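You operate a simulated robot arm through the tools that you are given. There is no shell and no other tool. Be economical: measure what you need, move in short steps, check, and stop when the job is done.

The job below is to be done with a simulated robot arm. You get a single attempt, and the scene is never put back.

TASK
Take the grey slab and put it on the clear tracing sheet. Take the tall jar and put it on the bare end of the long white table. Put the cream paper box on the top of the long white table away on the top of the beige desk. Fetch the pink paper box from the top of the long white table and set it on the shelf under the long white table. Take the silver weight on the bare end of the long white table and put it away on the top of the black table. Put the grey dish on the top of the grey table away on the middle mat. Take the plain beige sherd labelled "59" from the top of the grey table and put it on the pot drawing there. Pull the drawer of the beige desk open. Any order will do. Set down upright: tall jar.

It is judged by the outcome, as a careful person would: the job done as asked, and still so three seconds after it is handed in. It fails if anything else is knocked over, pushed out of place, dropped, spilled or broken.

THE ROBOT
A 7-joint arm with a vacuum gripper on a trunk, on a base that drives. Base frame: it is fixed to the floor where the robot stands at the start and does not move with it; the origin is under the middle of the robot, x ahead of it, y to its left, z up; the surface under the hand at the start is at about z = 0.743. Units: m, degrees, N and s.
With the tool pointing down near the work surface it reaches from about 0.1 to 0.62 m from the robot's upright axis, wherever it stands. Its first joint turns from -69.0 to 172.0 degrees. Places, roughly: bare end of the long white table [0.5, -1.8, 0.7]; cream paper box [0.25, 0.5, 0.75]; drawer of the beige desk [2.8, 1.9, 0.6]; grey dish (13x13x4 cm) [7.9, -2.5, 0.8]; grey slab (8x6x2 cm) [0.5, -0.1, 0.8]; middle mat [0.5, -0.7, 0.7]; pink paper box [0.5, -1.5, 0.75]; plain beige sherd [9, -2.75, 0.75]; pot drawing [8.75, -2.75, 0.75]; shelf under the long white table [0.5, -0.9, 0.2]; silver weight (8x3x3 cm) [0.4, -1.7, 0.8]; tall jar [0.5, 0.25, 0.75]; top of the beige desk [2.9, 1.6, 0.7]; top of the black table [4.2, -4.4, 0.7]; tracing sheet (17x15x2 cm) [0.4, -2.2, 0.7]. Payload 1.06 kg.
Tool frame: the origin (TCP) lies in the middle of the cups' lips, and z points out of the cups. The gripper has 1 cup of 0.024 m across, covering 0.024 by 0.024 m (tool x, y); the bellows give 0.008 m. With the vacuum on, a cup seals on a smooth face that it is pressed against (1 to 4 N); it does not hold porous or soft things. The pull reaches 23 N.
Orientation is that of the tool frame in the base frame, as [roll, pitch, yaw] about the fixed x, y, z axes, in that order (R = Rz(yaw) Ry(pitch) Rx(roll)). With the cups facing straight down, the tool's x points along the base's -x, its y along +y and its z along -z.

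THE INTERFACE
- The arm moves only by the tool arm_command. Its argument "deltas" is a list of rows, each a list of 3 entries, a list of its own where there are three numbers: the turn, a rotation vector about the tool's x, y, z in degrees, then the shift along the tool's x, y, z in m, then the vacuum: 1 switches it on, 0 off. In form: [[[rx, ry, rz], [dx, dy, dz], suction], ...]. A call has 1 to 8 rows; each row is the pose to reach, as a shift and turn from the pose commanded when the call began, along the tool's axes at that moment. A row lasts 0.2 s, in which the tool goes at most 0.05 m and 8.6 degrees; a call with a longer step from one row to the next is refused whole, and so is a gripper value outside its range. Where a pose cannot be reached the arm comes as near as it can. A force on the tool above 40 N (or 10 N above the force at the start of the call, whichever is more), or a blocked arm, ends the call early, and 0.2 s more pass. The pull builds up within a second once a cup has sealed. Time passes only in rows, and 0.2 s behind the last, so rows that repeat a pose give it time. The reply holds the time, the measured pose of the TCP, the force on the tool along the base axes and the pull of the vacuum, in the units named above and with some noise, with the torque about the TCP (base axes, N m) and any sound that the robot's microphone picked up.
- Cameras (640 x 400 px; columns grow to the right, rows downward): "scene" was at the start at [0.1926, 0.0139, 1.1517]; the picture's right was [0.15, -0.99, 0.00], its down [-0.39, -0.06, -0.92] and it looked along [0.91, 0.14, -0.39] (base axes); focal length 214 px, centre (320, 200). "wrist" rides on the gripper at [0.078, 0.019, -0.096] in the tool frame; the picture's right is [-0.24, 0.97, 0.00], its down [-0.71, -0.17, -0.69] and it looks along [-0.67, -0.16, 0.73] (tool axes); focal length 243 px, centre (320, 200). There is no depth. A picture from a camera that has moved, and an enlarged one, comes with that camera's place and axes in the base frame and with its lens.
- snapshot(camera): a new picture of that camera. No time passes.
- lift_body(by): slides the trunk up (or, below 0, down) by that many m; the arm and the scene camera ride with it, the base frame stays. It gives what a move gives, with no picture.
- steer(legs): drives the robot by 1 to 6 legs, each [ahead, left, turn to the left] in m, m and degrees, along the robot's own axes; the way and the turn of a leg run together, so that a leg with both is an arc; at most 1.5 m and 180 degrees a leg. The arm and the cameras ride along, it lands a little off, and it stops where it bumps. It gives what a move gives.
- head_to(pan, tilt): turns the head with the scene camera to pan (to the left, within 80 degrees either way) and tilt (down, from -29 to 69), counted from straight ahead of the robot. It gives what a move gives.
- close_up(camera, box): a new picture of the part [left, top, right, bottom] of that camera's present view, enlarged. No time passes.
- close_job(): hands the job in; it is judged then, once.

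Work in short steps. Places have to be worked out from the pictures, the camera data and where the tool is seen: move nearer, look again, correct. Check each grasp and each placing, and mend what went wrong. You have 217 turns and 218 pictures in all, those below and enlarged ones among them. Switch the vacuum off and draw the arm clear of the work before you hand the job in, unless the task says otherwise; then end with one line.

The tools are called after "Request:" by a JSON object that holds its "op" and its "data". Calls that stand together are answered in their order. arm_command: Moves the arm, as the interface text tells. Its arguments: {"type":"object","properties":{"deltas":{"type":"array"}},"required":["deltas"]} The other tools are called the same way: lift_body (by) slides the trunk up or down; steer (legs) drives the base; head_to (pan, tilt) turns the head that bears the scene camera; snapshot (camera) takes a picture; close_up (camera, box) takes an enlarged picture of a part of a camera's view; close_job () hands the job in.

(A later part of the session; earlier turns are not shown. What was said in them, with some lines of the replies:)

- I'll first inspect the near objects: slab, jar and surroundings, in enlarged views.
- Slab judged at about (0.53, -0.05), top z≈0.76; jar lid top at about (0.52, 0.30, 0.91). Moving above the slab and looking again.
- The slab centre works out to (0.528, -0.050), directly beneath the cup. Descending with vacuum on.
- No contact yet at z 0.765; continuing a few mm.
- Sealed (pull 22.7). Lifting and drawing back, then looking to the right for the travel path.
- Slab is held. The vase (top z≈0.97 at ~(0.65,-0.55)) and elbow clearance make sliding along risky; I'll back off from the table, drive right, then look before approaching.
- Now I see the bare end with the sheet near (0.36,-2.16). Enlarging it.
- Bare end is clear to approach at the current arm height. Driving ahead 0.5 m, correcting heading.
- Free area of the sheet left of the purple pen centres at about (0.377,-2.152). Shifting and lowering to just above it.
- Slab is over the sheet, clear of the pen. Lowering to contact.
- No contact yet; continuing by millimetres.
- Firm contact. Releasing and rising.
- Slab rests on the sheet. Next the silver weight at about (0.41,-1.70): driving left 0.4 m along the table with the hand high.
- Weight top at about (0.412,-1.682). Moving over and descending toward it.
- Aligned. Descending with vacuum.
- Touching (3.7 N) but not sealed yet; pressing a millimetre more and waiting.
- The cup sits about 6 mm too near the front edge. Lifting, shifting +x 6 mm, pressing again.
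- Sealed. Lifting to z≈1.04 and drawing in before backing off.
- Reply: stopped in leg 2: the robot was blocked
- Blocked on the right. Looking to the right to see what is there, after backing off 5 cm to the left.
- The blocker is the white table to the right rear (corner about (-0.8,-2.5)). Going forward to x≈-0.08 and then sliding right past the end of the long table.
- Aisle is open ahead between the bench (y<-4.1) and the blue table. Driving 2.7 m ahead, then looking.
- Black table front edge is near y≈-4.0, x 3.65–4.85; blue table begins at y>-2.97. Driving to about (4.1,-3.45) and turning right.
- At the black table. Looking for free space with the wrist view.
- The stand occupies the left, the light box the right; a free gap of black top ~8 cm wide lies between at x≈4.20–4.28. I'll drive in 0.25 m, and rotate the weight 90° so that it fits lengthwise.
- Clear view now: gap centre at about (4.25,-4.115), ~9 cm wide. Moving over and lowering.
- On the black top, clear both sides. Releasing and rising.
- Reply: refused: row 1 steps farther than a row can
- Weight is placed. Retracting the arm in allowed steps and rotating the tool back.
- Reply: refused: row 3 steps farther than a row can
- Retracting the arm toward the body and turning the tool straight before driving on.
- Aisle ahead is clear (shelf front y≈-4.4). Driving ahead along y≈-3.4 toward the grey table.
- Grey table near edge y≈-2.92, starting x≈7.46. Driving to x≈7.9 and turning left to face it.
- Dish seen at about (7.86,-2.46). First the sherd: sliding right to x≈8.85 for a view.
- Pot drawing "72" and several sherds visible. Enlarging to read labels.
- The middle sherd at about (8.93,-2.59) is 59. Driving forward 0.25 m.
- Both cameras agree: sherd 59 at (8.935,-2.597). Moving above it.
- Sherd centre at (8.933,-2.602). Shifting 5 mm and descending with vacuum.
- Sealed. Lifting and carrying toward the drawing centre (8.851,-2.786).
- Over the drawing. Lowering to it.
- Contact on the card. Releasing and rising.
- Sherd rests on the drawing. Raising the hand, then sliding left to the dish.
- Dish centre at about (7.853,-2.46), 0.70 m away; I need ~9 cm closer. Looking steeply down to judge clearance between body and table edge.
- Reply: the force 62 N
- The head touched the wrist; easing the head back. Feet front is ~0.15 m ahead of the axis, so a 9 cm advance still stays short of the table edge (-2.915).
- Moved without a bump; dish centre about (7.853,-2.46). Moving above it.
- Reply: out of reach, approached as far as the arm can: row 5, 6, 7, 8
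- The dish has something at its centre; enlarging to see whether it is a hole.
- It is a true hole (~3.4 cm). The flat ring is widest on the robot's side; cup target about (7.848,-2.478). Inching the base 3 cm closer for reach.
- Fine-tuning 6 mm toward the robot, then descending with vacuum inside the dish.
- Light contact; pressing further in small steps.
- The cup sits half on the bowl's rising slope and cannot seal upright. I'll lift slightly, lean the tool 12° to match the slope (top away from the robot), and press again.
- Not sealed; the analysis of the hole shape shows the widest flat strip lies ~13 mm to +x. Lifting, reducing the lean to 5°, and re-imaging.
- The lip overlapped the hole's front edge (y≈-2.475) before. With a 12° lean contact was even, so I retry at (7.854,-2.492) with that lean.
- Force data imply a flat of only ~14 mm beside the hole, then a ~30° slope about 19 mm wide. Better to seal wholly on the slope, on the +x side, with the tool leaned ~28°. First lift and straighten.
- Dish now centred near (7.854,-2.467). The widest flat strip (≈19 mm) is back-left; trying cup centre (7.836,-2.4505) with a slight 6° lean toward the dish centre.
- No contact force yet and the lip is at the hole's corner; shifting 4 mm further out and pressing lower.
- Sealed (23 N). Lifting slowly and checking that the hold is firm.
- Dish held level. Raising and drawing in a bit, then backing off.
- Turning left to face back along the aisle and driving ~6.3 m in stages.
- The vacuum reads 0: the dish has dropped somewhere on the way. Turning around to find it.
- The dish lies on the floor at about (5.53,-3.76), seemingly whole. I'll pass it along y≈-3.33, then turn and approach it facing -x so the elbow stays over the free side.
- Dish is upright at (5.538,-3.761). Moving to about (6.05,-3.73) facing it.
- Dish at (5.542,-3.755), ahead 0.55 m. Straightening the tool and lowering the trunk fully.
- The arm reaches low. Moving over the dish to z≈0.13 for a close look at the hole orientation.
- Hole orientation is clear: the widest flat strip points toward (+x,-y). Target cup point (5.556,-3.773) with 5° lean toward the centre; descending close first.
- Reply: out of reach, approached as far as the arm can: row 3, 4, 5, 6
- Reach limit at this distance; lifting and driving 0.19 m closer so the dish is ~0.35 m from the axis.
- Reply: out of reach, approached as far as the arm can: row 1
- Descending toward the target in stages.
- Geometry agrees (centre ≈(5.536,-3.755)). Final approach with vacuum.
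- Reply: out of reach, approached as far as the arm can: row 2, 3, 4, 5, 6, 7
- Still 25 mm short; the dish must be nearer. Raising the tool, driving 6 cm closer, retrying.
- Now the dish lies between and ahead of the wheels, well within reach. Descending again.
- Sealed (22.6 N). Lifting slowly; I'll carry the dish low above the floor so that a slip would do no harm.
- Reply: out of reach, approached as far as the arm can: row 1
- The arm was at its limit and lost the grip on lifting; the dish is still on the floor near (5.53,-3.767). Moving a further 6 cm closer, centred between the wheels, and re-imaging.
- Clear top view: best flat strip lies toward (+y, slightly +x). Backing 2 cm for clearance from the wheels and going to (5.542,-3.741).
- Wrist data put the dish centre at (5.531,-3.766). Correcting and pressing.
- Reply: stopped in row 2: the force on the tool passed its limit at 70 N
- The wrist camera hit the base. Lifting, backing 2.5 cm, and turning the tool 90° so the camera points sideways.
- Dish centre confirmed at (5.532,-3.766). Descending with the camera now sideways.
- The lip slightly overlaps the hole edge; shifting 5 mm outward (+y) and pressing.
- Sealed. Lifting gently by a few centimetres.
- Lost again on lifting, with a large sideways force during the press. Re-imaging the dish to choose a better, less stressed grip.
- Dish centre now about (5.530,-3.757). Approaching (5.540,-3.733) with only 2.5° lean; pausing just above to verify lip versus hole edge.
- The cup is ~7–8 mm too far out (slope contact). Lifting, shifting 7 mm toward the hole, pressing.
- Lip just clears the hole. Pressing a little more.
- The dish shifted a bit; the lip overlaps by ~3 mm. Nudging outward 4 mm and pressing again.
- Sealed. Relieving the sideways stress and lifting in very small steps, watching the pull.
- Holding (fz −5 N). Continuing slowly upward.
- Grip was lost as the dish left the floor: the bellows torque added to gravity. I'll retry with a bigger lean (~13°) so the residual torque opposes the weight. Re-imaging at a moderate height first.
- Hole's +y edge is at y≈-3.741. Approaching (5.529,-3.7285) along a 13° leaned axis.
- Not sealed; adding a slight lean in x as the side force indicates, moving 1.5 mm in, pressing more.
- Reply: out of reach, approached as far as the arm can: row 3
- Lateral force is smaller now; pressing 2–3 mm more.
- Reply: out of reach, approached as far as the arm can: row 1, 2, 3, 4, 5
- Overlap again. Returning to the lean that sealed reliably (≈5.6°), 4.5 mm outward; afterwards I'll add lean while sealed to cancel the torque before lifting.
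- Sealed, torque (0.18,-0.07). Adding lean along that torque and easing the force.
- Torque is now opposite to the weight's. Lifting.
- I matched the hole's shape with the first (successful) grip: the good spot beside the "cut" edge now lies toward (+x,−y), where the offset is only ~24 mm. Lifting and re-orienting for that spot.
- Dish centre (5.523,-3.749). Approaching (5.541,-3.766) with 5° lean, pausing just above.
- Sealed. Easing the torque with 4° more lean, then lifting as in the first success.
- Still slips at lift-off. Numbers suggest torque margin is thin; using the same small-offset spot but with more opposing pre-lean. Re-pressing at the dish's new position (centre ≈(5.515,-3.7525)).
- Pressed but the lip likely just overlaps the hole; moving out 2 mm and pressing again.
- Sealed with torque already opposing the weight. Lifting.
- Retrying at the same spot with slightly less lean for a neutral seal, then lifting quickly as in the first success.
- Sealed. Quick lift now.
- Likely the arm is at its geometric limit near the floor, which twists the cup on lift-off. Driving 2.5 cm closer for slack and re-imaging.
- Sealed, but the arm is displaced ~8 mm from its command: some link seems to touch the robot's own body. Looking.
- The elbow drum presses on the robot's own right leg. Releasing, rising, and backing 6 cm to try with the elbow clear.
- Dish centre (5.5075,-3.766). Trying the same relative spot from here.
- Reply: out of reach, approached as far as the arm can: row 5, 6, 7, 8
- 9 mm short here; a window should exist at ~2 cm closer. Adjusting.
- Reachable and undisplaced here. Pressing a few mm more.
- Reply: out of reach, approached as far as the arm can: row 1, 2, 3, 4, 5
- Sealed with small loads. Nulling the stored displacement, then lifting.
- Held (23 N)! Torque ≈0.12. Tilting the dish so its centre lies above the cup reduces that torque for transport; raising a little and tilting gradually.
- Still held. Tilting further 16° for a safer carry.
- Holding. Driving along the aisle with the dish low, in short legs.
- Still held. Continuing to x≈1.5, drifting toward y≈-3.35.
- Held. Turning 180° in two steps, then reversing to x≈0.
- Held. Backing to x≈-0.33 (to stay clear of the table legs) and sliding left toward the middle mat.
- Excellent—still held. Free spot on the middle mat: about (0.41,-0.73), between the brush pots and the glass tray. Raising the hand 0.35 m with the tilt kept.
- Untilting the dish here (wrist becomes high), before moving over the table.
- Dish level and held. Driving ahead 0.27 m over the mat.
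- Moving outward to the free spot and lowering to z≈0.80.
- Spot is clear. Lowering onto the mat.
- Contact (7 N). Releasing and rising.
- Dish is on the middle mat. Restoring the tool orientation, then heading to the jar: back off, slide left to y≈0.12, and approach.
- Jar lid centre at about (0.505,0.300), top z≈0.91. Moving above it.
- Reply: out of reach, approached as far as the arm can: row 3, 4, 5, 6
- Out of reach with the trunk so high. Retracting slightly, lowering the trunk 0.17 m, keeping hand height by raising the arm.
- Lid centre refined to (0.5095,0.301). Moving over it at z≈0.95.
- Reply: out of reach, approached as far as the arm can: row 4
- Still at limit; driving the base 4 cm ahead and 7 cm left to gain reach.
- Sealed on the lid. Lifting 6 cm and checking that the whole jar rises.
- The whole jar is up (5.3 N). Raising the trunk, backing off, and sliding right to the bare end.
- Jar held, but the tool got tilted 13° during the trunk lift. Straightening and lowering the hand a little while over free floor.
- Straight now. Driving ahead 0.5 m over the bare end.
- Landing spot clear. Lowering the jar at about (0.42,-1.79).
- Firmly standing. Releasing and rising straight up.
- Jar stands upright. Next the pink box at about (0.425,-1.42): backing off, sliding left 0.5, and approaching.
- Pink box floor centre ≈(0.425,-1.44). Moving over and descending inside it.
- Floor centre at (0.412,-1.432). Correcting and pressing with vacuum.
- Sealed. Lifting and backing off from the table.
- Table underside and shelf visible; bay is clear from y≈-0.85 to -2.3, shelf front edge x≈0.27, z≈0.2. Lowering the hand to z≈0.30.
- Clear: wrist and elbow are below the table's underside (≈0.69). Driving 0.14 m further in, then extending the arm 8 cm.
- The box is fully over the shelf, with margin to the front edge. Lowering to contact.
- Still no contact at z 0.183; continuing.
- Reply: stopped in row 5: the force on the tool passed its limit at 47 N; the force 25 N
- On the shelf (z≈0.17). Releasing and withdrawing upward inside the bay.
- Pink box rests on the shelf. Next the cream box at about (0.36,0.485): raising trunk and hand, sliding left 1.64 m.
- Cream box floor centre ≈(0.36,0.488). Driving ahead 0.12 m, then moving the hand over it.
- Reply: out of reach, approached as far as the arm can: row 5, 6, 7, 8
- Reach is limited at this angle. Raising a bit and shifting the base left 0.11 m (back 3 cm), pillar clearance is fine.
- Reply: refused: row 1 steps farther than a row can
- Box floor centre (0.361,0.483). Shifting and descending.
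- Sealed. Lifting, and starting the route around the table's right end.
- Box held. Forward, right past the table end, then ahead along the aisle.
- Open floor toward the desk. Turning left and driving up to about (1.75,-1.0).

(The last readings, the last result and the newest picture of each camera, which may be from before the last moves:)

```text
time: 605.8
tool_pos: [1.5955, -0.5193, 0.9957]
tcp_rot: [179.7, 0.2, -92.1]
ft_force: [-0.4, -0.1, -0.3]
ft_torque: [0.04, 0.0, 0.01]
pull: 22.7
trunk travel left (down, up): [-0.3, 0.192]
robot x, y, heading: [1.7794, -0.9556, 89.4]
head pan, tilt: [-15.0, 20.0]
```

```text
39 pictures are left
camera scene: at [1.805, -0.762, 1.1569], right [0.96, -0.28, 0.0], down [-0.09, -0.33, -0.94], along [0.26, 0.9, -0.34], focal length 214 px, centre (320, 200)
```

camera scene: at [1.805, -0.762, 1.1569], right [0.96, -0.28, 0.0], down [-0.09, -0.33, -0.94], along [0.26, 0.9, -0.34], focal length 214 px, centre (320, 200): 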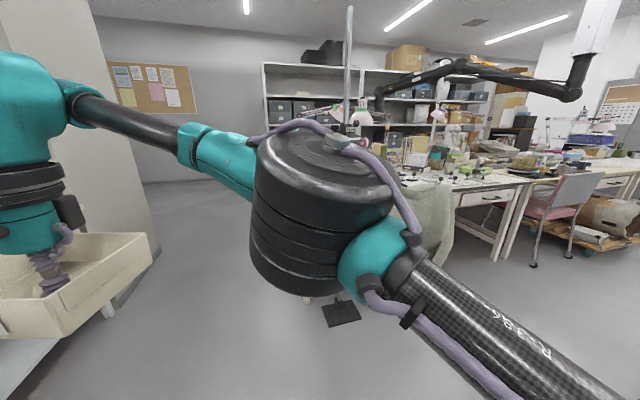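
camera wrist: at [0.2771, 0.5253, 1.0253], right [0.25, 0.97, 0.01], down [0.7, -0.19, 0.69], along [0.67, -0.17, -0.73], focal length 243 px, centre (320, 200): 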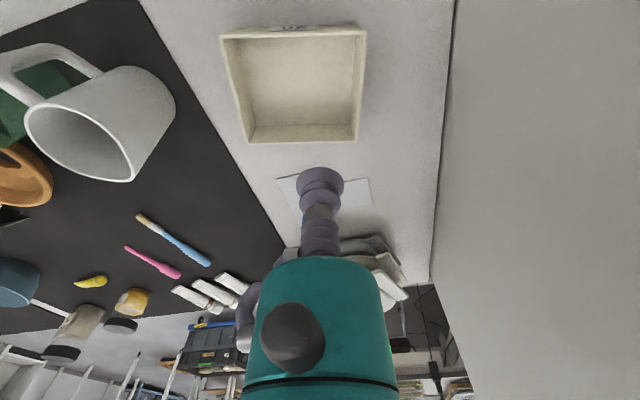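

The arm blocks the view toward the desk. Moving the hand to straight ahead, turning right 55°, and looking left.

Request:
{"op": "arm_command", "data": {"deltas": [[[0, 0, 0], [0.003, -0.045, 0], 1], [[0, 0, 0], [0.007, -0.09, 0], 1], [[0, 0, 0], [0.01, -0.135, 0], 1], [[0, 0, 0], [0.014, -0.18, 0], 1], [[0, 0, 0], [0.018, -0.22, 0], 1]]}}

Request:
{"op": "steer", "data": {"legs": [[0, 0, -60]]}}

Request:
{"op": "head_to", "data": {"pan": 42, "tilt": 18}}

Request:
{"op": "snapshot", "data": {"camera": "scene"}}

```text
time: 607.0
tool_pos: [1.8134, -0.5437, 0.9952]
tcp_rot: [179.7, 0.1, -92.1]
ft_force: [0.5, -0.3, 0.0]
ft_torque: [-0.02, -0.03, 0.0]
pull: 23.1
trunk travel left (down, up): [-0.3, 0.192]
robot x, y, heading: [1.7764, -0.953, 89.0]
head pan, tilt: [-15.0, 20.0]
```

```text
time: 610.0
tool_pos: [2.1488, -0.7768, 0.9961]
tcp_rot: [179.6, 0.1, -151.9]
ft_force: [-0.5, 0.3, 0.1]
ft_torque: [-0.02, 0.03, -0.02]
pull: 22.8
trunk travel left (down, up): [-0.3, 0.192]
robot x, y, heading: [1.7792, -0.9528, 29.7]
head pan, tilt: [-15.0, 20.0]
```

```text
time: 611.3
tool_pos: [2.1499, -0.7767, 0.9952]
tcp_rot: [179.6, 0.2, -151.9]
ft_force: [-0.2, -0.3, -0.6]
ft_torque: [0.0, -0.03, 0.0]
pull: 22.7
trunk travel left (down, up): [-0.3, 0.192]
robot x, y, heading: [1.7805, -0.9496, 29.2]
head pan, tilt: [42.0, 18.0]
```

```text
38 pictures are left
camera scene: at [1.8959, -0.8149, 1.1602], right [0.95, -0.32, 0.0], down [-0.1, -0.29, -0.95], along [0.31, 0.9, -0.31], focal length 214 px, centre (320, 200)
```

scene: 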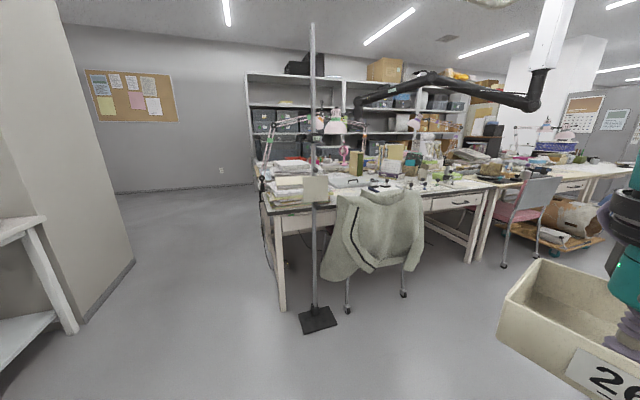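

This front desk (x 2.0–3.5, y≥0.3) isn't it; the beige desk lies behind, with its drawer toward +y. Going around the left side through the gap at x≈1.45.

Request:
{"op": "steer", "data": {"legs": [[0, 0, 60.8], [0.9, 0.33, 0], [1.1, 0, 0]]}}

Request:
{"op": "head_to", "data": {"pan": -30, "tilt": 15}}

Request:
{"op": "snapshot", "data": {"camera": "scene"}}

```text
time: 624.2
tool_pos: [1.4602, 1.456, 0.9959]
tcp_rot: [179.7, 0.1, -90.4]
ft_force: [0.5, -0.4, -0.3]
ft_torque: [0.0, 0.01, -0.01]
pull: 22.7
trunk travel left (down, up): [-0.3, 0.192]
robot x, y, heading: [1.4414, 1.0448, 90.9]
head pan, tilt: [42.0, 18.0]
```

```text
time: 625.6
tool_pos: [1.4613, 1.4554, 0.9957]
tcp_rot: [179.7, 0.3, -90.5]
ft_force: [0.4, -0.2, 0.2]
ft_torque: [0.03, -0.02, -0.02]
pull: 23.1
trunk travel left (down, up): [-0.3, 0.192]
robot x, y, heading: [1.4396, 1.0473, 90.8]
head pan, tilt: [-30.0, 15.0]
```

```text
37 pictures are left
camera scene: at [1.4822, 1.2286, 1.1651], right [0.87, -0.49, 0.0], down [-0.13, -0.23, -0.97], along [0.47, 0.84, -0.26], focal length 214 px, centre (320, 200)
```

scene: 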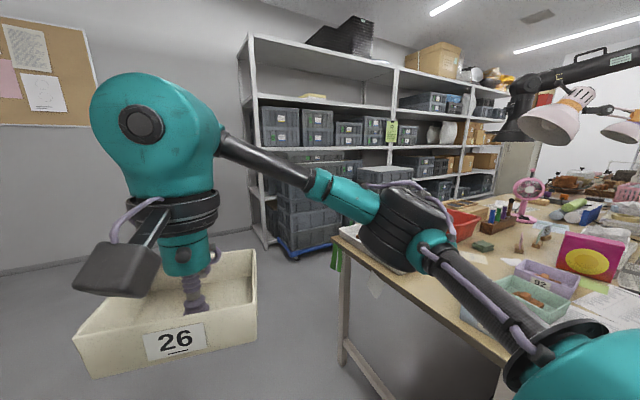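

The beige desk's front is on the +y side (edge y≈1.98), aisle to the racks ≈1 m. Driving to y≈2.47, turning to +x and moving ahead.

Request:
{"op": "steer", "data": {"legs": [[1.42, 0, -0.8], [0, 0, -90], [1.0, 0, 0]]}}

Request:
{"op": "head_to", "data": {"pan": -60, "tilt": 25}}

Request:
{"op": "snapshot", "data": {"camera": "scene"}}

```text
time: 641.3
tool_pos: [2.8202, 2.4708, 0.9954]
tcp_rot: [179.7, 0.2, -179.6]
ft_force: [1.2, -0.7, -0.5]
ft_torque: [0.0, 0.01, -0.05]
pull: 23.3
trunk travel left (down, up): [-0.3, 0.192]
robot x, y, heading: [2.4091, 2.4867, 1.5]
head pan, tilt: [-30.0, 15.0]
```

```text
time: 642.2
tool_pos: [2.82, 2.4705, 0.9955]
tcp_rot: [179.7, 0.1, -179.4]
ft_force: [-0.4, -1.5, -0.7]
ft_torque: [0.01, -0.01, -0.02]
pull: 22.3
trunk travel left (down, up): [-0.3, 0.192]
robot x, y, heading: [2.4081, 2.4835, 1.4]
head pan, tilt: [-60.0, 25.0]
```

```text
36 pictures are left
camera scene: at [2.5596, 2.4117, 1.1489], right [-0.85, -0.52, 0.0], down [-0.22, 0.36, -0.91], along [0.48, -0.77, -0.42], focal length 214 px, centre (320, 200)
```

scene: 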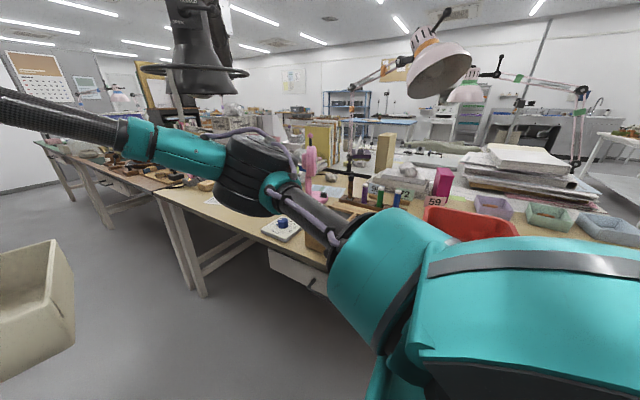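

Drawer handle near (2.92,1.98,0.62); a desk lamp hangs near (3.35,1.9). Driving ahead 0.35 and turning to face the desk.

Request:
{"op": "steer", "data": {"legs": [[0.35, 0, -1.4], [0, 0, -90]]}}

Request:
{"op": "head_to", "data": {"pan": 10, "tilt": 35}}

Request:
{"op": "snapshot", "data": {"camera": "scene"}}

```text
time: 648.3
tool_pos: [2.7329, 2.0839, 0.9954]
tcp_rot: [179.8, 0.3, 89.8]
ft_force: [0.8, 0.0, -0.2]
ft_torque: [-0.01, 0.0, 0.03]
pull: 23.0
trunk travel left (down, up): [-0.3, 0.192]
robot x, y, heading: [2.753, 2.4933, -89.1]
head pan, tilt: [-60.0, 25.0]
```

```text
time: 649.7
tool_pos: [2.7324, 2.083, 0.9957]
tcp_rot: [179.6, 0.2, 89.9]
ft_force: [-0.2, -0.2, -0.3]
ft_torque: [-0.02, 0.02, 0.03]
pull: 22.6
trunk travel left (down, up): [-0.3, 0.192]
robot x, y, heading: [2.7533, 2.4936, -89.0]
head pan, tilt: [10.0, 35.0]
```

```text
35 pictures are left
camera scene: at [2.7719, 2.3048, 1.1331], right [-0.98, -0.19, 0.0], down [-0.11, 0.56, -0.82], along [0.15, -0.8, -0.57], focal length 214 px, centre (320, 200)
```

scene: 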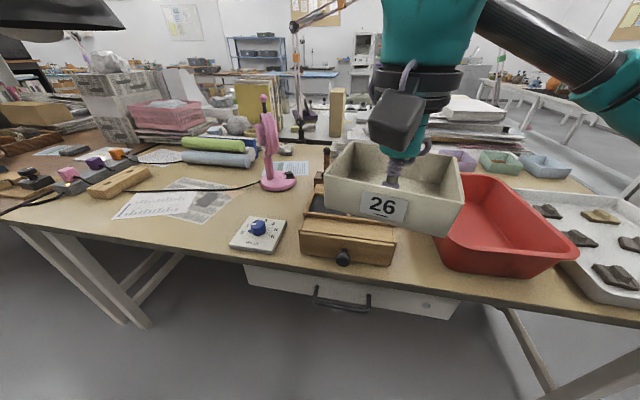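

I see the desk: free patch about x 2.93–3.11, y 1.73–1.87 (between paper, gauge, fan and the wooden unit). Moving the base left 0.24 and ahead 0.27 with the box still high.

Request:
{"op": "steer", "data": {"legs": [[0, 0.24, -1.0], [0.27, 0, 0]]}}

Request:
{"op": "head_to", "data": {"pan": 0, "tilt": 50}}

Request:
{"op": "snapshot", "data": {"camera": "scene"}}

Request:
{"op": "snapshot", "data": {"camera": "wrist"}}

```text
time: 653.9
tool_pos: [2.9659, 1.8137, 0.9943]
tcp_rot: [179.8, 0.2, 88.8]
ft_force: [-0.9, 0.4, -0.6]
ft_torque: [0.02, 0.02, 0.0]
pull: 22.6
trunk travel left (down, up): [-0.3, 0.192]
robot x, y, heading: [2.9911, 2.2234, -90.4]
head pan, tilt: [10.0, 35.0]
```

```text
time: 654.7
tool_pos: [2.9662, 1.814, 0.9954]
tcp_rot: [179.7, 0.2, 88.8]
ft_force: [-0.3, 0.1, 0.4]
ft_torque: [0.0, -0.01, 0.0]
pull: 22.9
trunk travel left (down, up): [-0.3, 0.192]
robot x, y, heading: [2.9962, 2.2218, -90.2]
head pan, tilt: [0.0, 50.0]
```

```text
34 pictures are left
camera scene: at [2.9944, 2.0453, 1.1114], right [-1.0, 0.0, 0.0], down [0.0, 0.77, -0.64], along [0.0, -0.64, -0.77], focal length 214 px, centre (320, 200)
```

scene: 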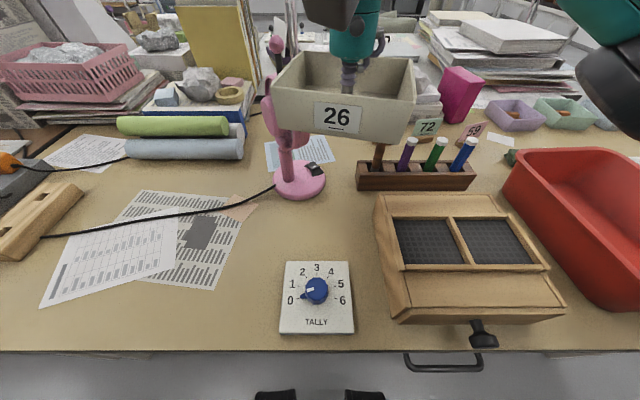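

```text
33 pictures are left
camera wrist: at [2.9855, 1.8915, 1.0912], right [0.97, -0.26, 0.01], down [-0.19, -0.7, 0.69], along [-0.17, -0.66, -0.73], focal length 243 px, centre (320, 200)
```

wrist: 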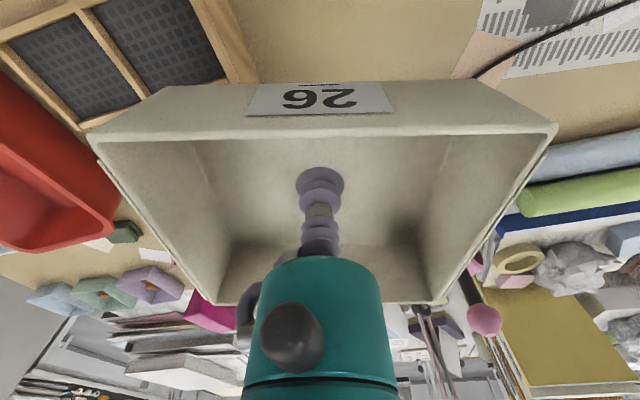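

Free rectangle centred at (2.995,1.813) with ~2 cm margins front and back. Shifting 3 cm and lowering.

Request:
{"op": "arm_command", "data": {"deltas": [[[0, 0, 0], [-0.001, 0.029, 0], 1], [[0, 0, 0], [-0.001, 0.029, 0.05], 1], [[0, 0, 0], [-0.001, 0.029, 0.1], 1], [[0, 0, 0], [-0.001, 0.029, 0.15], 1], [[0, 0, 0], [-0.001, 0.029, 0.19], 1], [[0, 0, 0], [-0.001, 0.029, 0.21], 1]]}}

Request:
{"op": "snapshot", "data": {"camera": "scene"}}

```text
time: 656.1
tool_pos: [2.9957, 1.8097, 0.7867]
tcp_rot: [179.8, 0.1, 88.8]
ft_force: [0.1, 1.1, -0.3]
ft_torque: [-0.04, 0.01, -0.02]
pull: 22.6
trunk travel left (down, up): [-0.3, 0.192]
robot x, y, heading: [2.995, 2.2221, -90.2]
head pan, tilt: [0.0, 50.0]
```

```text
32 pictures are left
camera scene: at [2.9944, 2.0453, 1.1114], right [-1.0, 0.0, 0.0], down [0.0, 0.77, -0.64], along [0.0, -0.64, -0.77], focal length 214 px, centre (320, 200)
```

scene: 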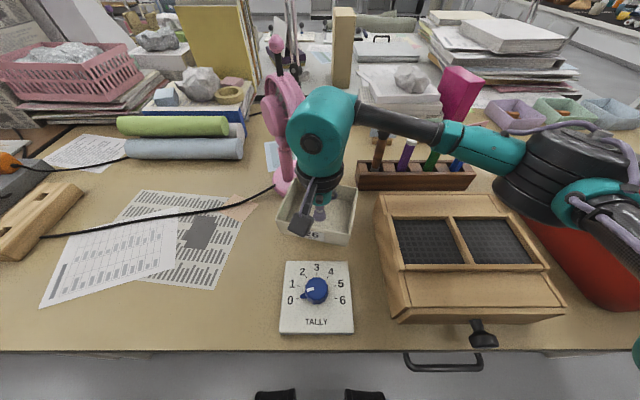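

Well placed. Lowering to contact.

Request:
{"op": "arm_command", "data": {"deltas": [[[0, 0, 0], [0, 0, 0.015], 1], [[0, 0, 0], [0, 0, 0.026], 1], [[0, 0, 0], [0, 0, 0.033], 1], [[0, 0, 0], [0, 0, 0.038], 1], [[0, 0, 0], [0, 0, 0.041], 1], [[0, 0, 0], [0, 0, 0.043], 1]]}}

```text
time: 657.5
tool_pos: [2.9967, 1.8107, 0.7422]
tcp_rot: [179.6, 0.3, 88.8]
ft_force: [-1.7, 0.8, 9.9]
ft_torque: [0.0, 0.04, 0.02]
pull: 22.8
trunk travel left (down, up): [-0.3, 0.192]
robot x, y, heading: [2.9947, 2.2238, -90.2]
head pan, tilt: [0.0, 50.0]
```

Contact. Releasing and rising.

Request:
{"op": "arm_command", "data": {"deltas": [[[0, 0, 0], [0, 0, -0.001], 0], [[0, 0, 0], [0, 0, -0.001], 0], [[0, 0, 0], [0, 0, -0.002], 0], [[0, 0, 0], [0, 0, -0.02], 0], [[0, 0, 0], [0, 0, -0.07], 0], [[0, 0, 0], [0, 0, -0.12], 0], [[0, 0, 0], [0, 0, -0.17], 0], [[0, 0, 0], [0, 0, -0.22], 0]]}}

Request:
{"op": "steer", "data": {"legs": [[-0.28, 0, 0]]}}

Request:
{"op": "head_to", "data": {"pan": 0, "tilt": 40}}

Request:
{"op": "snapshot", "data": {"camera": "scene"}}

```text
time: 659.3
tool_pos: [2.9964, 1.8124, 0.9664]
tcp_rot: [179.7, 0.2, 88.8]
ft_force: [-0.7, -0.7, 0.2]
ft_torque: [-0.01, -0.01, 0.01]
pull: 0.1
trunk travel left (down, up): [-0.3, 0.192]
robot x, y, heading: [2.9949, 2.2228, -90.4]
head pan, tilt: [0.0, 50.0]
```

```text
time: 661.2
tool_pos: [2.9939, 2.0917, 0.9651]
tcp_rot: [179.7, 0.2, 88.4]
ft_force: [0.2, -0.1, -0.4]
ft_torque: [-0.01, 0.03, 0.02]
pull: 0.1
trunk travel left (down, up): [-0.3, 0.192]
robot x, y, heading: [2.9965, 2.5027, -90.7]
head pan, tilt: [0.0, 50.0]
```

```text
time: 662.0
tool_pos: [2.9947, 2.0924, 0.966]
tcp_rot: [179.8, 0.3, 88.5]
ft_force: [-1.0, -0.2, 0.0]
ft_torque: [-0.01, -0.02, 0.0]
pull: 0.0
trunk travel left (down, up): [-0.3, 0.192]
robot x, y, heading: [2.9961, 2.5069, -90.6]
head pan, tilt: [0.0, 40.0]
```

```text
31 pictures are left
camera scene: at [2.9946, 2.318, 1.1255], right [-1.0, 0.01, 0.0], down [0.01, 0.64, -0.77], along [-0.01, -0.77, -0.64], focal length 214 px, centre (320, 200)
```

scene: 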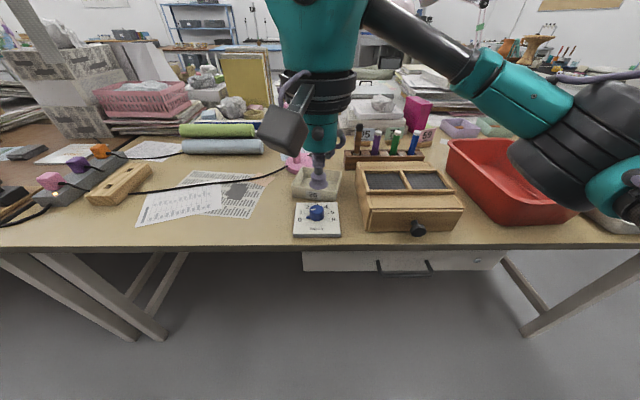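

Cream box stands on the desk. Now the drawer: its front face is at y≈1.98, z 0.60–0.70, x 2.51–3.04, handle at x 2.70–2.84. I'll seal on the flat front at x≈2.90 with the tool horizontal. First rotating the tool 90° forward.

Request:
{"op": "arm_command", "data": {"deltas": [[[0, -8, 0], [0.01, 0, 0], 0], [[0, -16, 0], [0.02, 0, 0], 0], [[0, -24, 0], [0.03, 0, 0], 0], [[0, -32, 0], [0.03, 0, 0], 0], [[0, -40, 0], [0.03, 0, 0], 0], [[0, -48, 0], [0.03, 0, 0], 0]]}}

Request:
{"op": "arm_command", "data": {"deltas": [[[0, -8, 0], [0, 0, 0], 0], [[0, -16, 0], [0, 0, 0], 0], [[0, -24, 0], [0, 0, 0], 0], [[0, -32, 0], [0, 0, 0], 0], [[0, -40, 0], [0, 0, 0], 0], [[0, -42, 0], [0, 0, 0], 0]]}}

Request:
{"op": "snapshot", "data": {"camera": "scene"}}

```text
time: 663.4
tool_pos: [2.9967, 2.1224, 0.9656]
tcp_rot: [179.5, 48.3, 88.1]
ft_force: [1.0, 0.3, 0.5]
ft_torque: [0.0, 0.0, 0.0]
pull: 0.1
trunk travel left (down, up): [-0.3, 0.192]
robot x, y, heading: [2.9965, 2.5028, -90.5]
head pan, tilt: [0.0, 40.0]
```

```text
time: 664.8
tool_pos: [2.9949, 2.1217, 0.9662]
tcp_rot: [47.4, 89.5, -44.1]
ft_force: [-0.5, 1.2, -0.4]
ft_torque: [-0.03, -0.06, 0.02]
pull: 0.1
trunk travel left (down, up): [-0.3, 0.192]
robot x, y, heading: [2.999, 2.5037, -90.6]
head pan, tilt: [0.0, 40.0]
```

```text
30 pictures are left
camera scene: at [2.9946, 2.3181, 1.1255], right [-1.0, 0.01, 0.0], down [0.01, 0.64, -0.77], along [-0.01, -0.77, -0.64], focal length 214 px, centre (320, 200)
```

scene: 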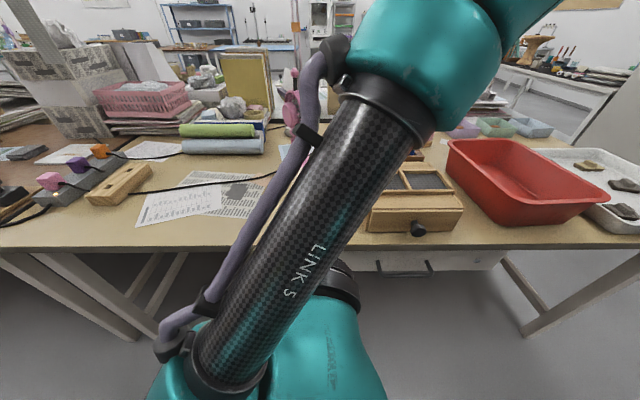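

Tool is horizontal. Backing the base 0.1 m for wrist room, then lowering the hand to z≈0.65 at x≈2.90.

Request:
{"op": "steer", "data": {"legs": [[-0.1, 0, 0.5]]}}

Request:
{"op": "arm_command", "data": {"deltas": [[[0, 0, 0], [0.02, -0.015, 0.03], 0], [[0, 0, 0], [0.06, -0.03, 0.055], 0], [[0, 0, 0], [0.1, -0.045, 0.075], 0], [[0, 0, 0], [0.14, -0.06, 0.09], 0], [[0, 0, 0], [0.185, -0.075, 0.1], 0], [[0, 0, 0], [0.23, -0.09, 0.1], 0], [[0, 0, 0], [0.275, -0.095, 0.1], 0], [[0, 0, 0], [0.315, -0.095, 0.1], 0]]}}

Request:
{"op": "snapshot", "data": {"camera": "wrist"}}

Request:
{"op": "snapshot", "data": {"camera": "scene"}}

```text
time: 665.9
tool_pos: [3.0006, 2.221, 0.9655]
tcp_rot: [57.5, 89.5, -33.5]
ft_force: [-0.2, 1.2, 0.2]
ft_torque: [0.0, -0.05, 0.01]
pull: 0.1
trunk travel left (down, up): [-0.3, 0.192]
robot x, y, heading: [2.995, 2.6011, -89.7]
head pan, tilt: [0.0, 40.0]
```

```text
time: 667.7
tool_pos: [2.9632, 2.1378, 0.7453]
tcp_rot: [85.0, 89.7, -6.1]
ft_force: [-0.6, -0.1, 0.1]
ft_torque: [-0.04, -0.02, 0.02]
pull: 0.0
out of reach, approached as far as the arm can: row 5, 6, 7, 8
trunk travel left (down, up): [-0.3, 0.192]
robot x, y, heading: [2.9994, 2.6031, -89.7]
head pan, tilt: [0.0, 40.0]
```

```text
29 pictures are left
camera wrist: at [2.9833, 2.2327, 0.6676], right [0.97, -0.02, 0.24], down [-0.16, 0.69, 0.71], along [-0.18, -0.72, 0.67], focal length 243 px, centre (320, 200)
```

wrist: 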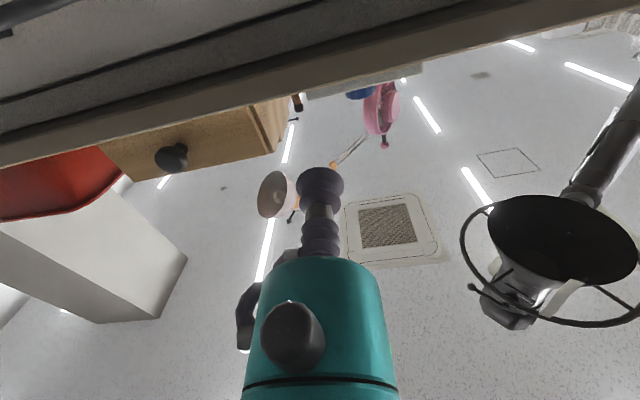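

```text
28 pictures are left
camera scene: at [2.9968, 2.4166, 1.1255], right [-1.0, 0.0, 0.0], down [0.0, 0.64, -0.77], along [0.0, -0.77, -0.64], focal length 214 px, centre (320, 200)
```

scene: 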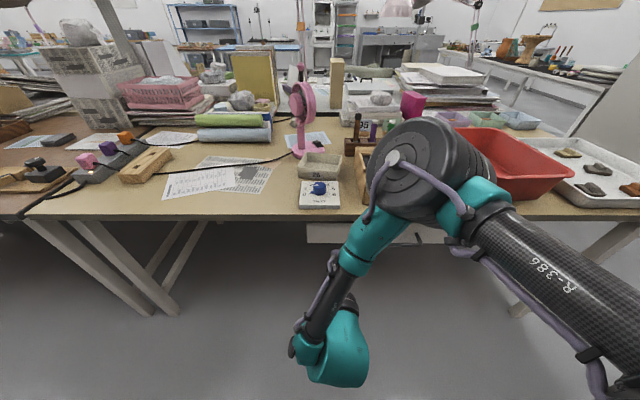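

The arm alone stops at z 0.745; lowering the trunk by 0.09 brings it to drawer height. Elbow stays in front of the desk edge.

Request:
{"op": "lift_body", "data": {"by": -0.09}}

Request:
{"op": "arm_command", "data": {"deltas": [[[0, 0, 0], [0, -0.03, 0.02], 0], [[0, 0, 0], [0, -0.05, 0.04], 0]]}}

Request:
{"op": "snapshot", "data": {"camera": "wrist"}}

```text
time: 669.0
tool_pos: [2.967, 2.1374, 0.6437]
tcp_rot: [168.2, 88.5, 77.3]
ft_force: [1.0, 0.1, 0.0]
ft_torque: [0.01, -0.02, 0.01]
pull: 0.1
trunk travel left (down, up): [-0.21, 0.282]
robot x, y, heading: [2.9981, 2.6024, -89.6]
head pan, tilt: [0.0, 40.0]
```

```text
time: 669.5
tool_pos: [2.9487, 2.1064, 0.6694]
tcp_rot: [170.7, 88.2, 79.3]
ft_force: [0.4, 0.2, -0.8]
ft_torque: [0.0, -0.03, -0.01]
pull: 0.1
out of reach, approached as far as the arm can: row 1, 2
trunk travel left (down, up): [-0.21, 0.282]
robot x, y, heading: [2.9915, 2.5981, -89.8]
head pan, tilt: [0.0, 40.0]
```

```text
27 pictures are left
camera wrist: at [2.9686, 2.204, 0.5948], right [0.97, -0.03, 0.24], down [-0.16, 0.67, 0.73], along [-0.18, -0.75, 0.64], focal length 243 px, centre (320, 200)
```

wrist: 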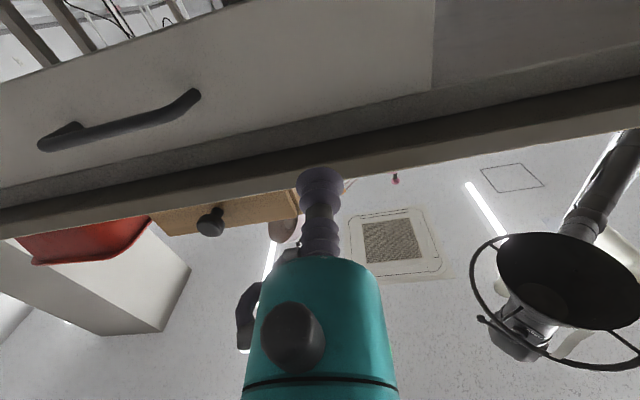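

The drawer's front spans z 0.59–0.685 and its right end is x≈3.04. Retracting the arm slightly for slack, dropping to z≈0.64, then driving ahead to bring the cup near the face.

Request:
{"op": "arm_command", "data": {"deltas": [[[0, 0, 0], [0.01, -0.005, -0.02], 0], [[0, 0, 0], [0.03, -0.01, -0.05], 0]]}}

Request:
{"op": "steer", "data": {"legs": [[0.1, 0, 0]]}}

Request:
{"op": "snapshot", "data": {"camera": "wrist"}}

```text
time: 670.1
tool_pos: [2.9538, 2.1359, 0.6543]
tcp_rot: [170.0, 88.4, 79.0]
ft_force: [-0.8, 0.2, 0.2]
ft_torque: [-0.02, 0.0, 0.02]
pull: 0.1
out of reach, approached as far as the arm can: row 1, 2
trunk travel left (down, up): [-0.21, 0.282]
robot x, y, heading: [2.9986, 2.6038, -89.9]
head pan, tilt: [0.0, 40.0]
```

```text
time: 671.3
tool_pos: [2.9537, 2.0384, 0.6552]
tcp_rot: [170.2, 88.2, 79.0]
ft_force: [-0.7, -0.2, -0.5]
ft_torque: [0.0, -0.05, 0.01]
pull: 0.1
trunk travel left (down, up): [-0.21, 0.282]
robot x, y, heading: [3.0, 2.5069, -89.9]
head pan, tilt: [0.0, 40.0]
```

```text
26 pictures are left
camera wrist: at [2.9742, 2.1347, 0.5796], right [0.97, -0.03, 0.24], down [-0.16, 0.67, 0.73], along [-0.18, -0.74, 0.64], focal length 243 px, centre (320, 200)
```

wrist: 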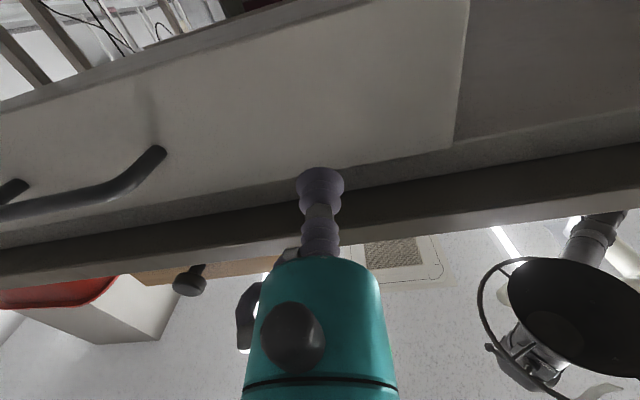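

Aligned with the flat part of the face. Lowering the trunk 3 cm and raising the arm 2 cm to regain freedom, then advancing the base 3 cm.

Request:
{"op": "lift_body", "data": {"by": -0.03}}

Request:
{"op": "arm_command", "data": {"deltas": [[[0, 0, 0], [-0.01, 0, 0], 1], [[0, 0, 0], [-0.02, 0, 0], 1]]}}

Request:
{"op": "steer", "data": {"legs": [[0.03, 0, 0]]}}

Request:
{"op": "arm_command", "data": {"deltas": [[[0, 0, 0], [0, 0, 0.005], 1], [[0, 0, 0], [0, 0, 0.01], 1], [[0, 0, 0], [0, 0, 0.014], 1], [[0, 0, 0], [0, 0, 0.018], 1]]}}

```text
time: 672.0
tool_pos: [2.9543, 2.0375, 0.6172]
tcp_rot: [174.8, 87.0, 83.6]
ft_force: [0.5, 0.3, 1.1]
ft_torque: [0.0, -0.01, 0.0]
pull: 0.2
trunk travel left (down, up): [-0.18, 0.312]
robot x, y, heading: [2.9963, 2.5043, -90.0]
head pan, tilt: [0.0, 40.0]
```

```text
time: 672.6
tool_pos: [2.9542, 2.0353, 0.6376]
tcp_rot: [175.1, 87.0, 84.0]
ft_force: [0.3, 0.1, -1.2]
ft_torque: [-0.02, 0.02, -0.01]
pull: 0.0
trunk travel left (down, up): [-0.18, 0.312]
robot x, y, heading: [2.9968, 2.5033, -90.0]
head pan, tilt: [0.0, 40.0]
```

```text
time: 673.5
tool_pos: [2.9543, 2.0055, 0.637]
tcp_rot: [174.9, 87.0, 83.6]
ft_force: [0.5, 0.6, -0.1]
ft_torque: [-0.02, -0.01, 0.0]
pull: 0.0
trunk travel left (down, up): [-0.18, 0.312]
robot x, y, heading: [2.9959, 2.4777, -89.9]
head pan, tilt: [0.0, 40.0]
```

```text
time: 674.5
tool_pos: [2.9535, 1.9885, 0.6374]
tcp_rot: [175.7, 86.8, 84.5]
ft_force: [-1.8, 5.6, -5.1]
ft_torque: [-0.19, -0.1, 0.15]
pull: 22.9
trunk travel left (down, up): [-0.18, 0.312]
robot x, y, heading: [2.9991, 2.4724, -90.0]
head pan, tilt: [0.0, 40.0]
```

Sealed on the drawer front. Pulling by driving the base back 8 cm.

Request:
{"op": "steer", "data": {"legs": [[-0.08, 0, 0]]}}

```text
time: 675.5
tool_pos: [2.9548, 2.0687, 0.6371]
tcp_rot: [174.8, 87.0, 83.5]
ft_force: [-2.6, 0.4, -1.1]
ft_torque: [-0.21, 0.08, 0.12]
pull: 23.3
trunk travel left (down, up): [-0.18, 0.312]
robot x, y, heading: [2.9973, 2.5551, -89.6]
head pan, tilt: [0.0, 40.0]
```

The drawer follows (still sealed). Pulling another 13 cm.

Request:
{"op": "steer", "data": {"legs": [[-0.13, 0, 0]]}}

Request:
{"op": "snapshot", "data": {"camera": "scene"}}

```text
time: 676.8
tool_pos: [2.9541, 2.1965, 0.637]
tcp_rot: [175.5, 87.0, 84.3]
ft_force: [-4.7, 0.5, -3.6]
ft_torque: [-0.07, 0.16, 0.11]
pull: 22.4
trunk travel left (down, up): [-0.18, 0.312]
robot x, y, heading: [2.9963, 2.6828, -90.1]
head pan, tilt: [0.0, 40.0]
```

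```text
25 pictures are left
camera scene: at [2.9964, 2.4662, 1.0036], right [-1.0, 0.0, 0.0], down [0.0, 0.64, -0.77], along [0.0, -0.77, -0.64], focal length 214 px, centre (320, 200)
```

scene: 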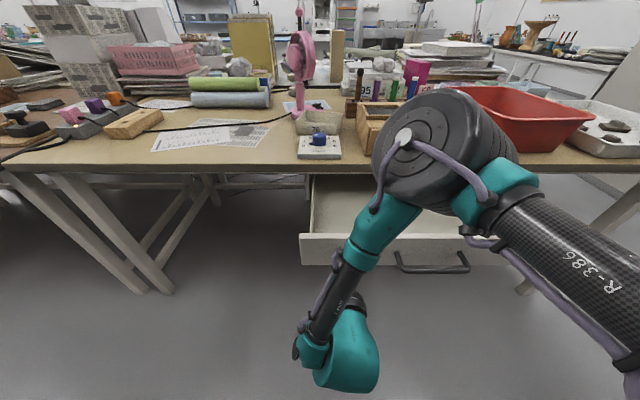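

The drawer is open about 21 cm. Pulling a further 5 cm with the arm, then releasing.

Request:
{"op": "arm_command", "data": {"deltas": [[[0, 0, 0], [0, 0, -0.015], 1], [[0, 0, 0], [0, 0, -0.03], 1], [[0, 0, 0], [0, 0, -0.045], 1], [[0, 0, 0], [0, 0, -0.06], 1], [[0, 0, 0], [0, 0, -0.06], 1]]}}

Request:
{"op": "arm_command", "data": {"deltas": [[[0, 0, 0], [0, 0, 0], 0], [[0, 0, 0], [0, 0, 0], 0], [[0, 0, 0], [0, 0, 0], 0], [[0, 0, 0], [0, 0, -0.02], 0], [[0, 0, 0], [0, 0, -0.04], 0]]}}

Request:
{"op": "snapshot", "data": {"camera": "scene"}}

```text
time: 678.0
tool_pos: [2.9664, 2.2427, 0.6515]
tcp_rot: [175.9, 86.7, 84.6]
ft_force: [-4.5, -1.2, -8.5]
ft_torque: [-0.13, 0.05, 0.12]
pull: 22.5
out of reach, approached as far as the arm can: row 3, 4, 5
trunk travel left (down, up): [-0.18, 0.312]
robot x, y, heading: [2.9975, 2.6844, -89.9]
head pan, tilt: [0.0, 40.0]
```

```text
time: 679.2
tool_pos: [2.9675, 2.2442, 0.6602]
tcp_rot: [176.5, 86.8, 85.3]
ft_force: [-0.1, 0.3, 1.0]
ft_torque: [0.04, 0.02, 0.0]
pull: 0.0
out of reach, approached as far as the arm can: row 4, 5
trunk travel left (down, up): [-0.18, 0.312]
robot x, y, heading: [2.9979, 2.6831, -89.8]
head pan, tilt: [0.0, 40.0]
```

```text
24 pictures are left
camera scene: at [2.9967, 2.4664, 1.0037], right [-1.0, 0.0, 0.0], down [0.0, 0.64, -0.77], along [0.0, -0.77, -0.64], focal length 214 px, centre (320, 200)
```

scene: 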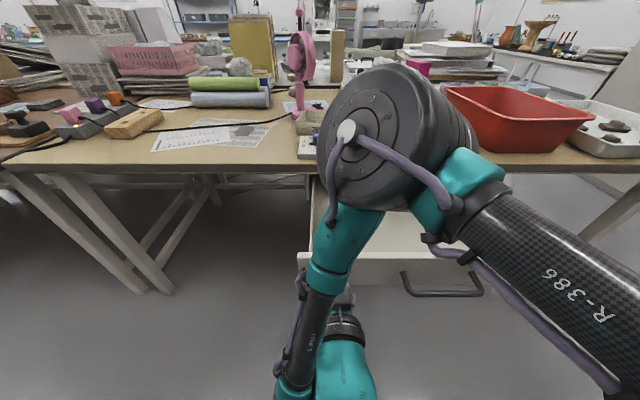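

Released; the drawer is open ~26 cm. Backing 4 cm so the cup is clear of the drawer, then a final look.

Request:
{"op": "steer", "data": {"legs": [[-0.04, 0, 0]]}}

Request:
{"op": "lift_body", "data": {"by": 0.25}}

Request:
{"op": "snapshot", "data": {"camera": "scene"}}

```text
time: 680.1
tool_pos: [2.9662, 2.2763, 0.6562]
tcp_rot: [175.9, 86.2, 84.7]
ft_force: [-0.1, 0.6, -0.6]
ft_torque: [-0.01, 0.01, 0.01]
pull: 0.1
trunk travel left (down, up): [-0.18, 0.312]
robot x, y, heading: [2.9961, 2.7225, -89.6]
head pan, tilt: [0.0, 40.0]
```

```text
time: 682.7
tool_pos: [2.9677, 2.2832, 0.9094]
tcp_rot: [176.0, 86.8, 85.0]
ft_force: [0.5, 0.4, -1.1]
ft_torque: [-0.01, 0.01, -0.02]
pull: 0.0
trunk travel left (down, up): [-0.43, 0.062]
robot x, y, heading: [2.9971, 2.7277, -89.9]
head pan, tilt: [0.0, 40.0]
```

```text
23 pictures are left
camera scene: at [2.9964, 2.5799, 1.264], right [-1.0, 0.0, 0.0], down [0.0, 0.64, -0.77], along [0.0, -0.77, -0.64], focal length 214 px, centre (320, 200)
```

scene: 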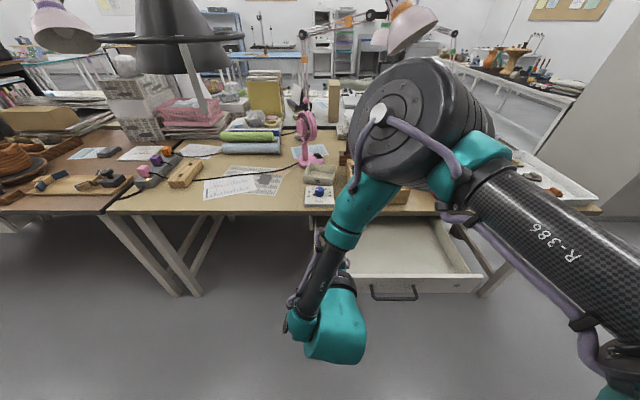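

The drawer is open, the cream box is on the desk, the vacuum is off and the arm is clear. All eight parts have been carried out and checked where I could see them, so I am handing in.

Request:
{"op": "close_job", "data": {}}

```text
The job is handed in.
```

I did all eight parts and handed the job in, but I dropped the grey dish once on the way. It fell onto the floor in the aisle, looked whole, and I picked it up and set it on the middle mat.
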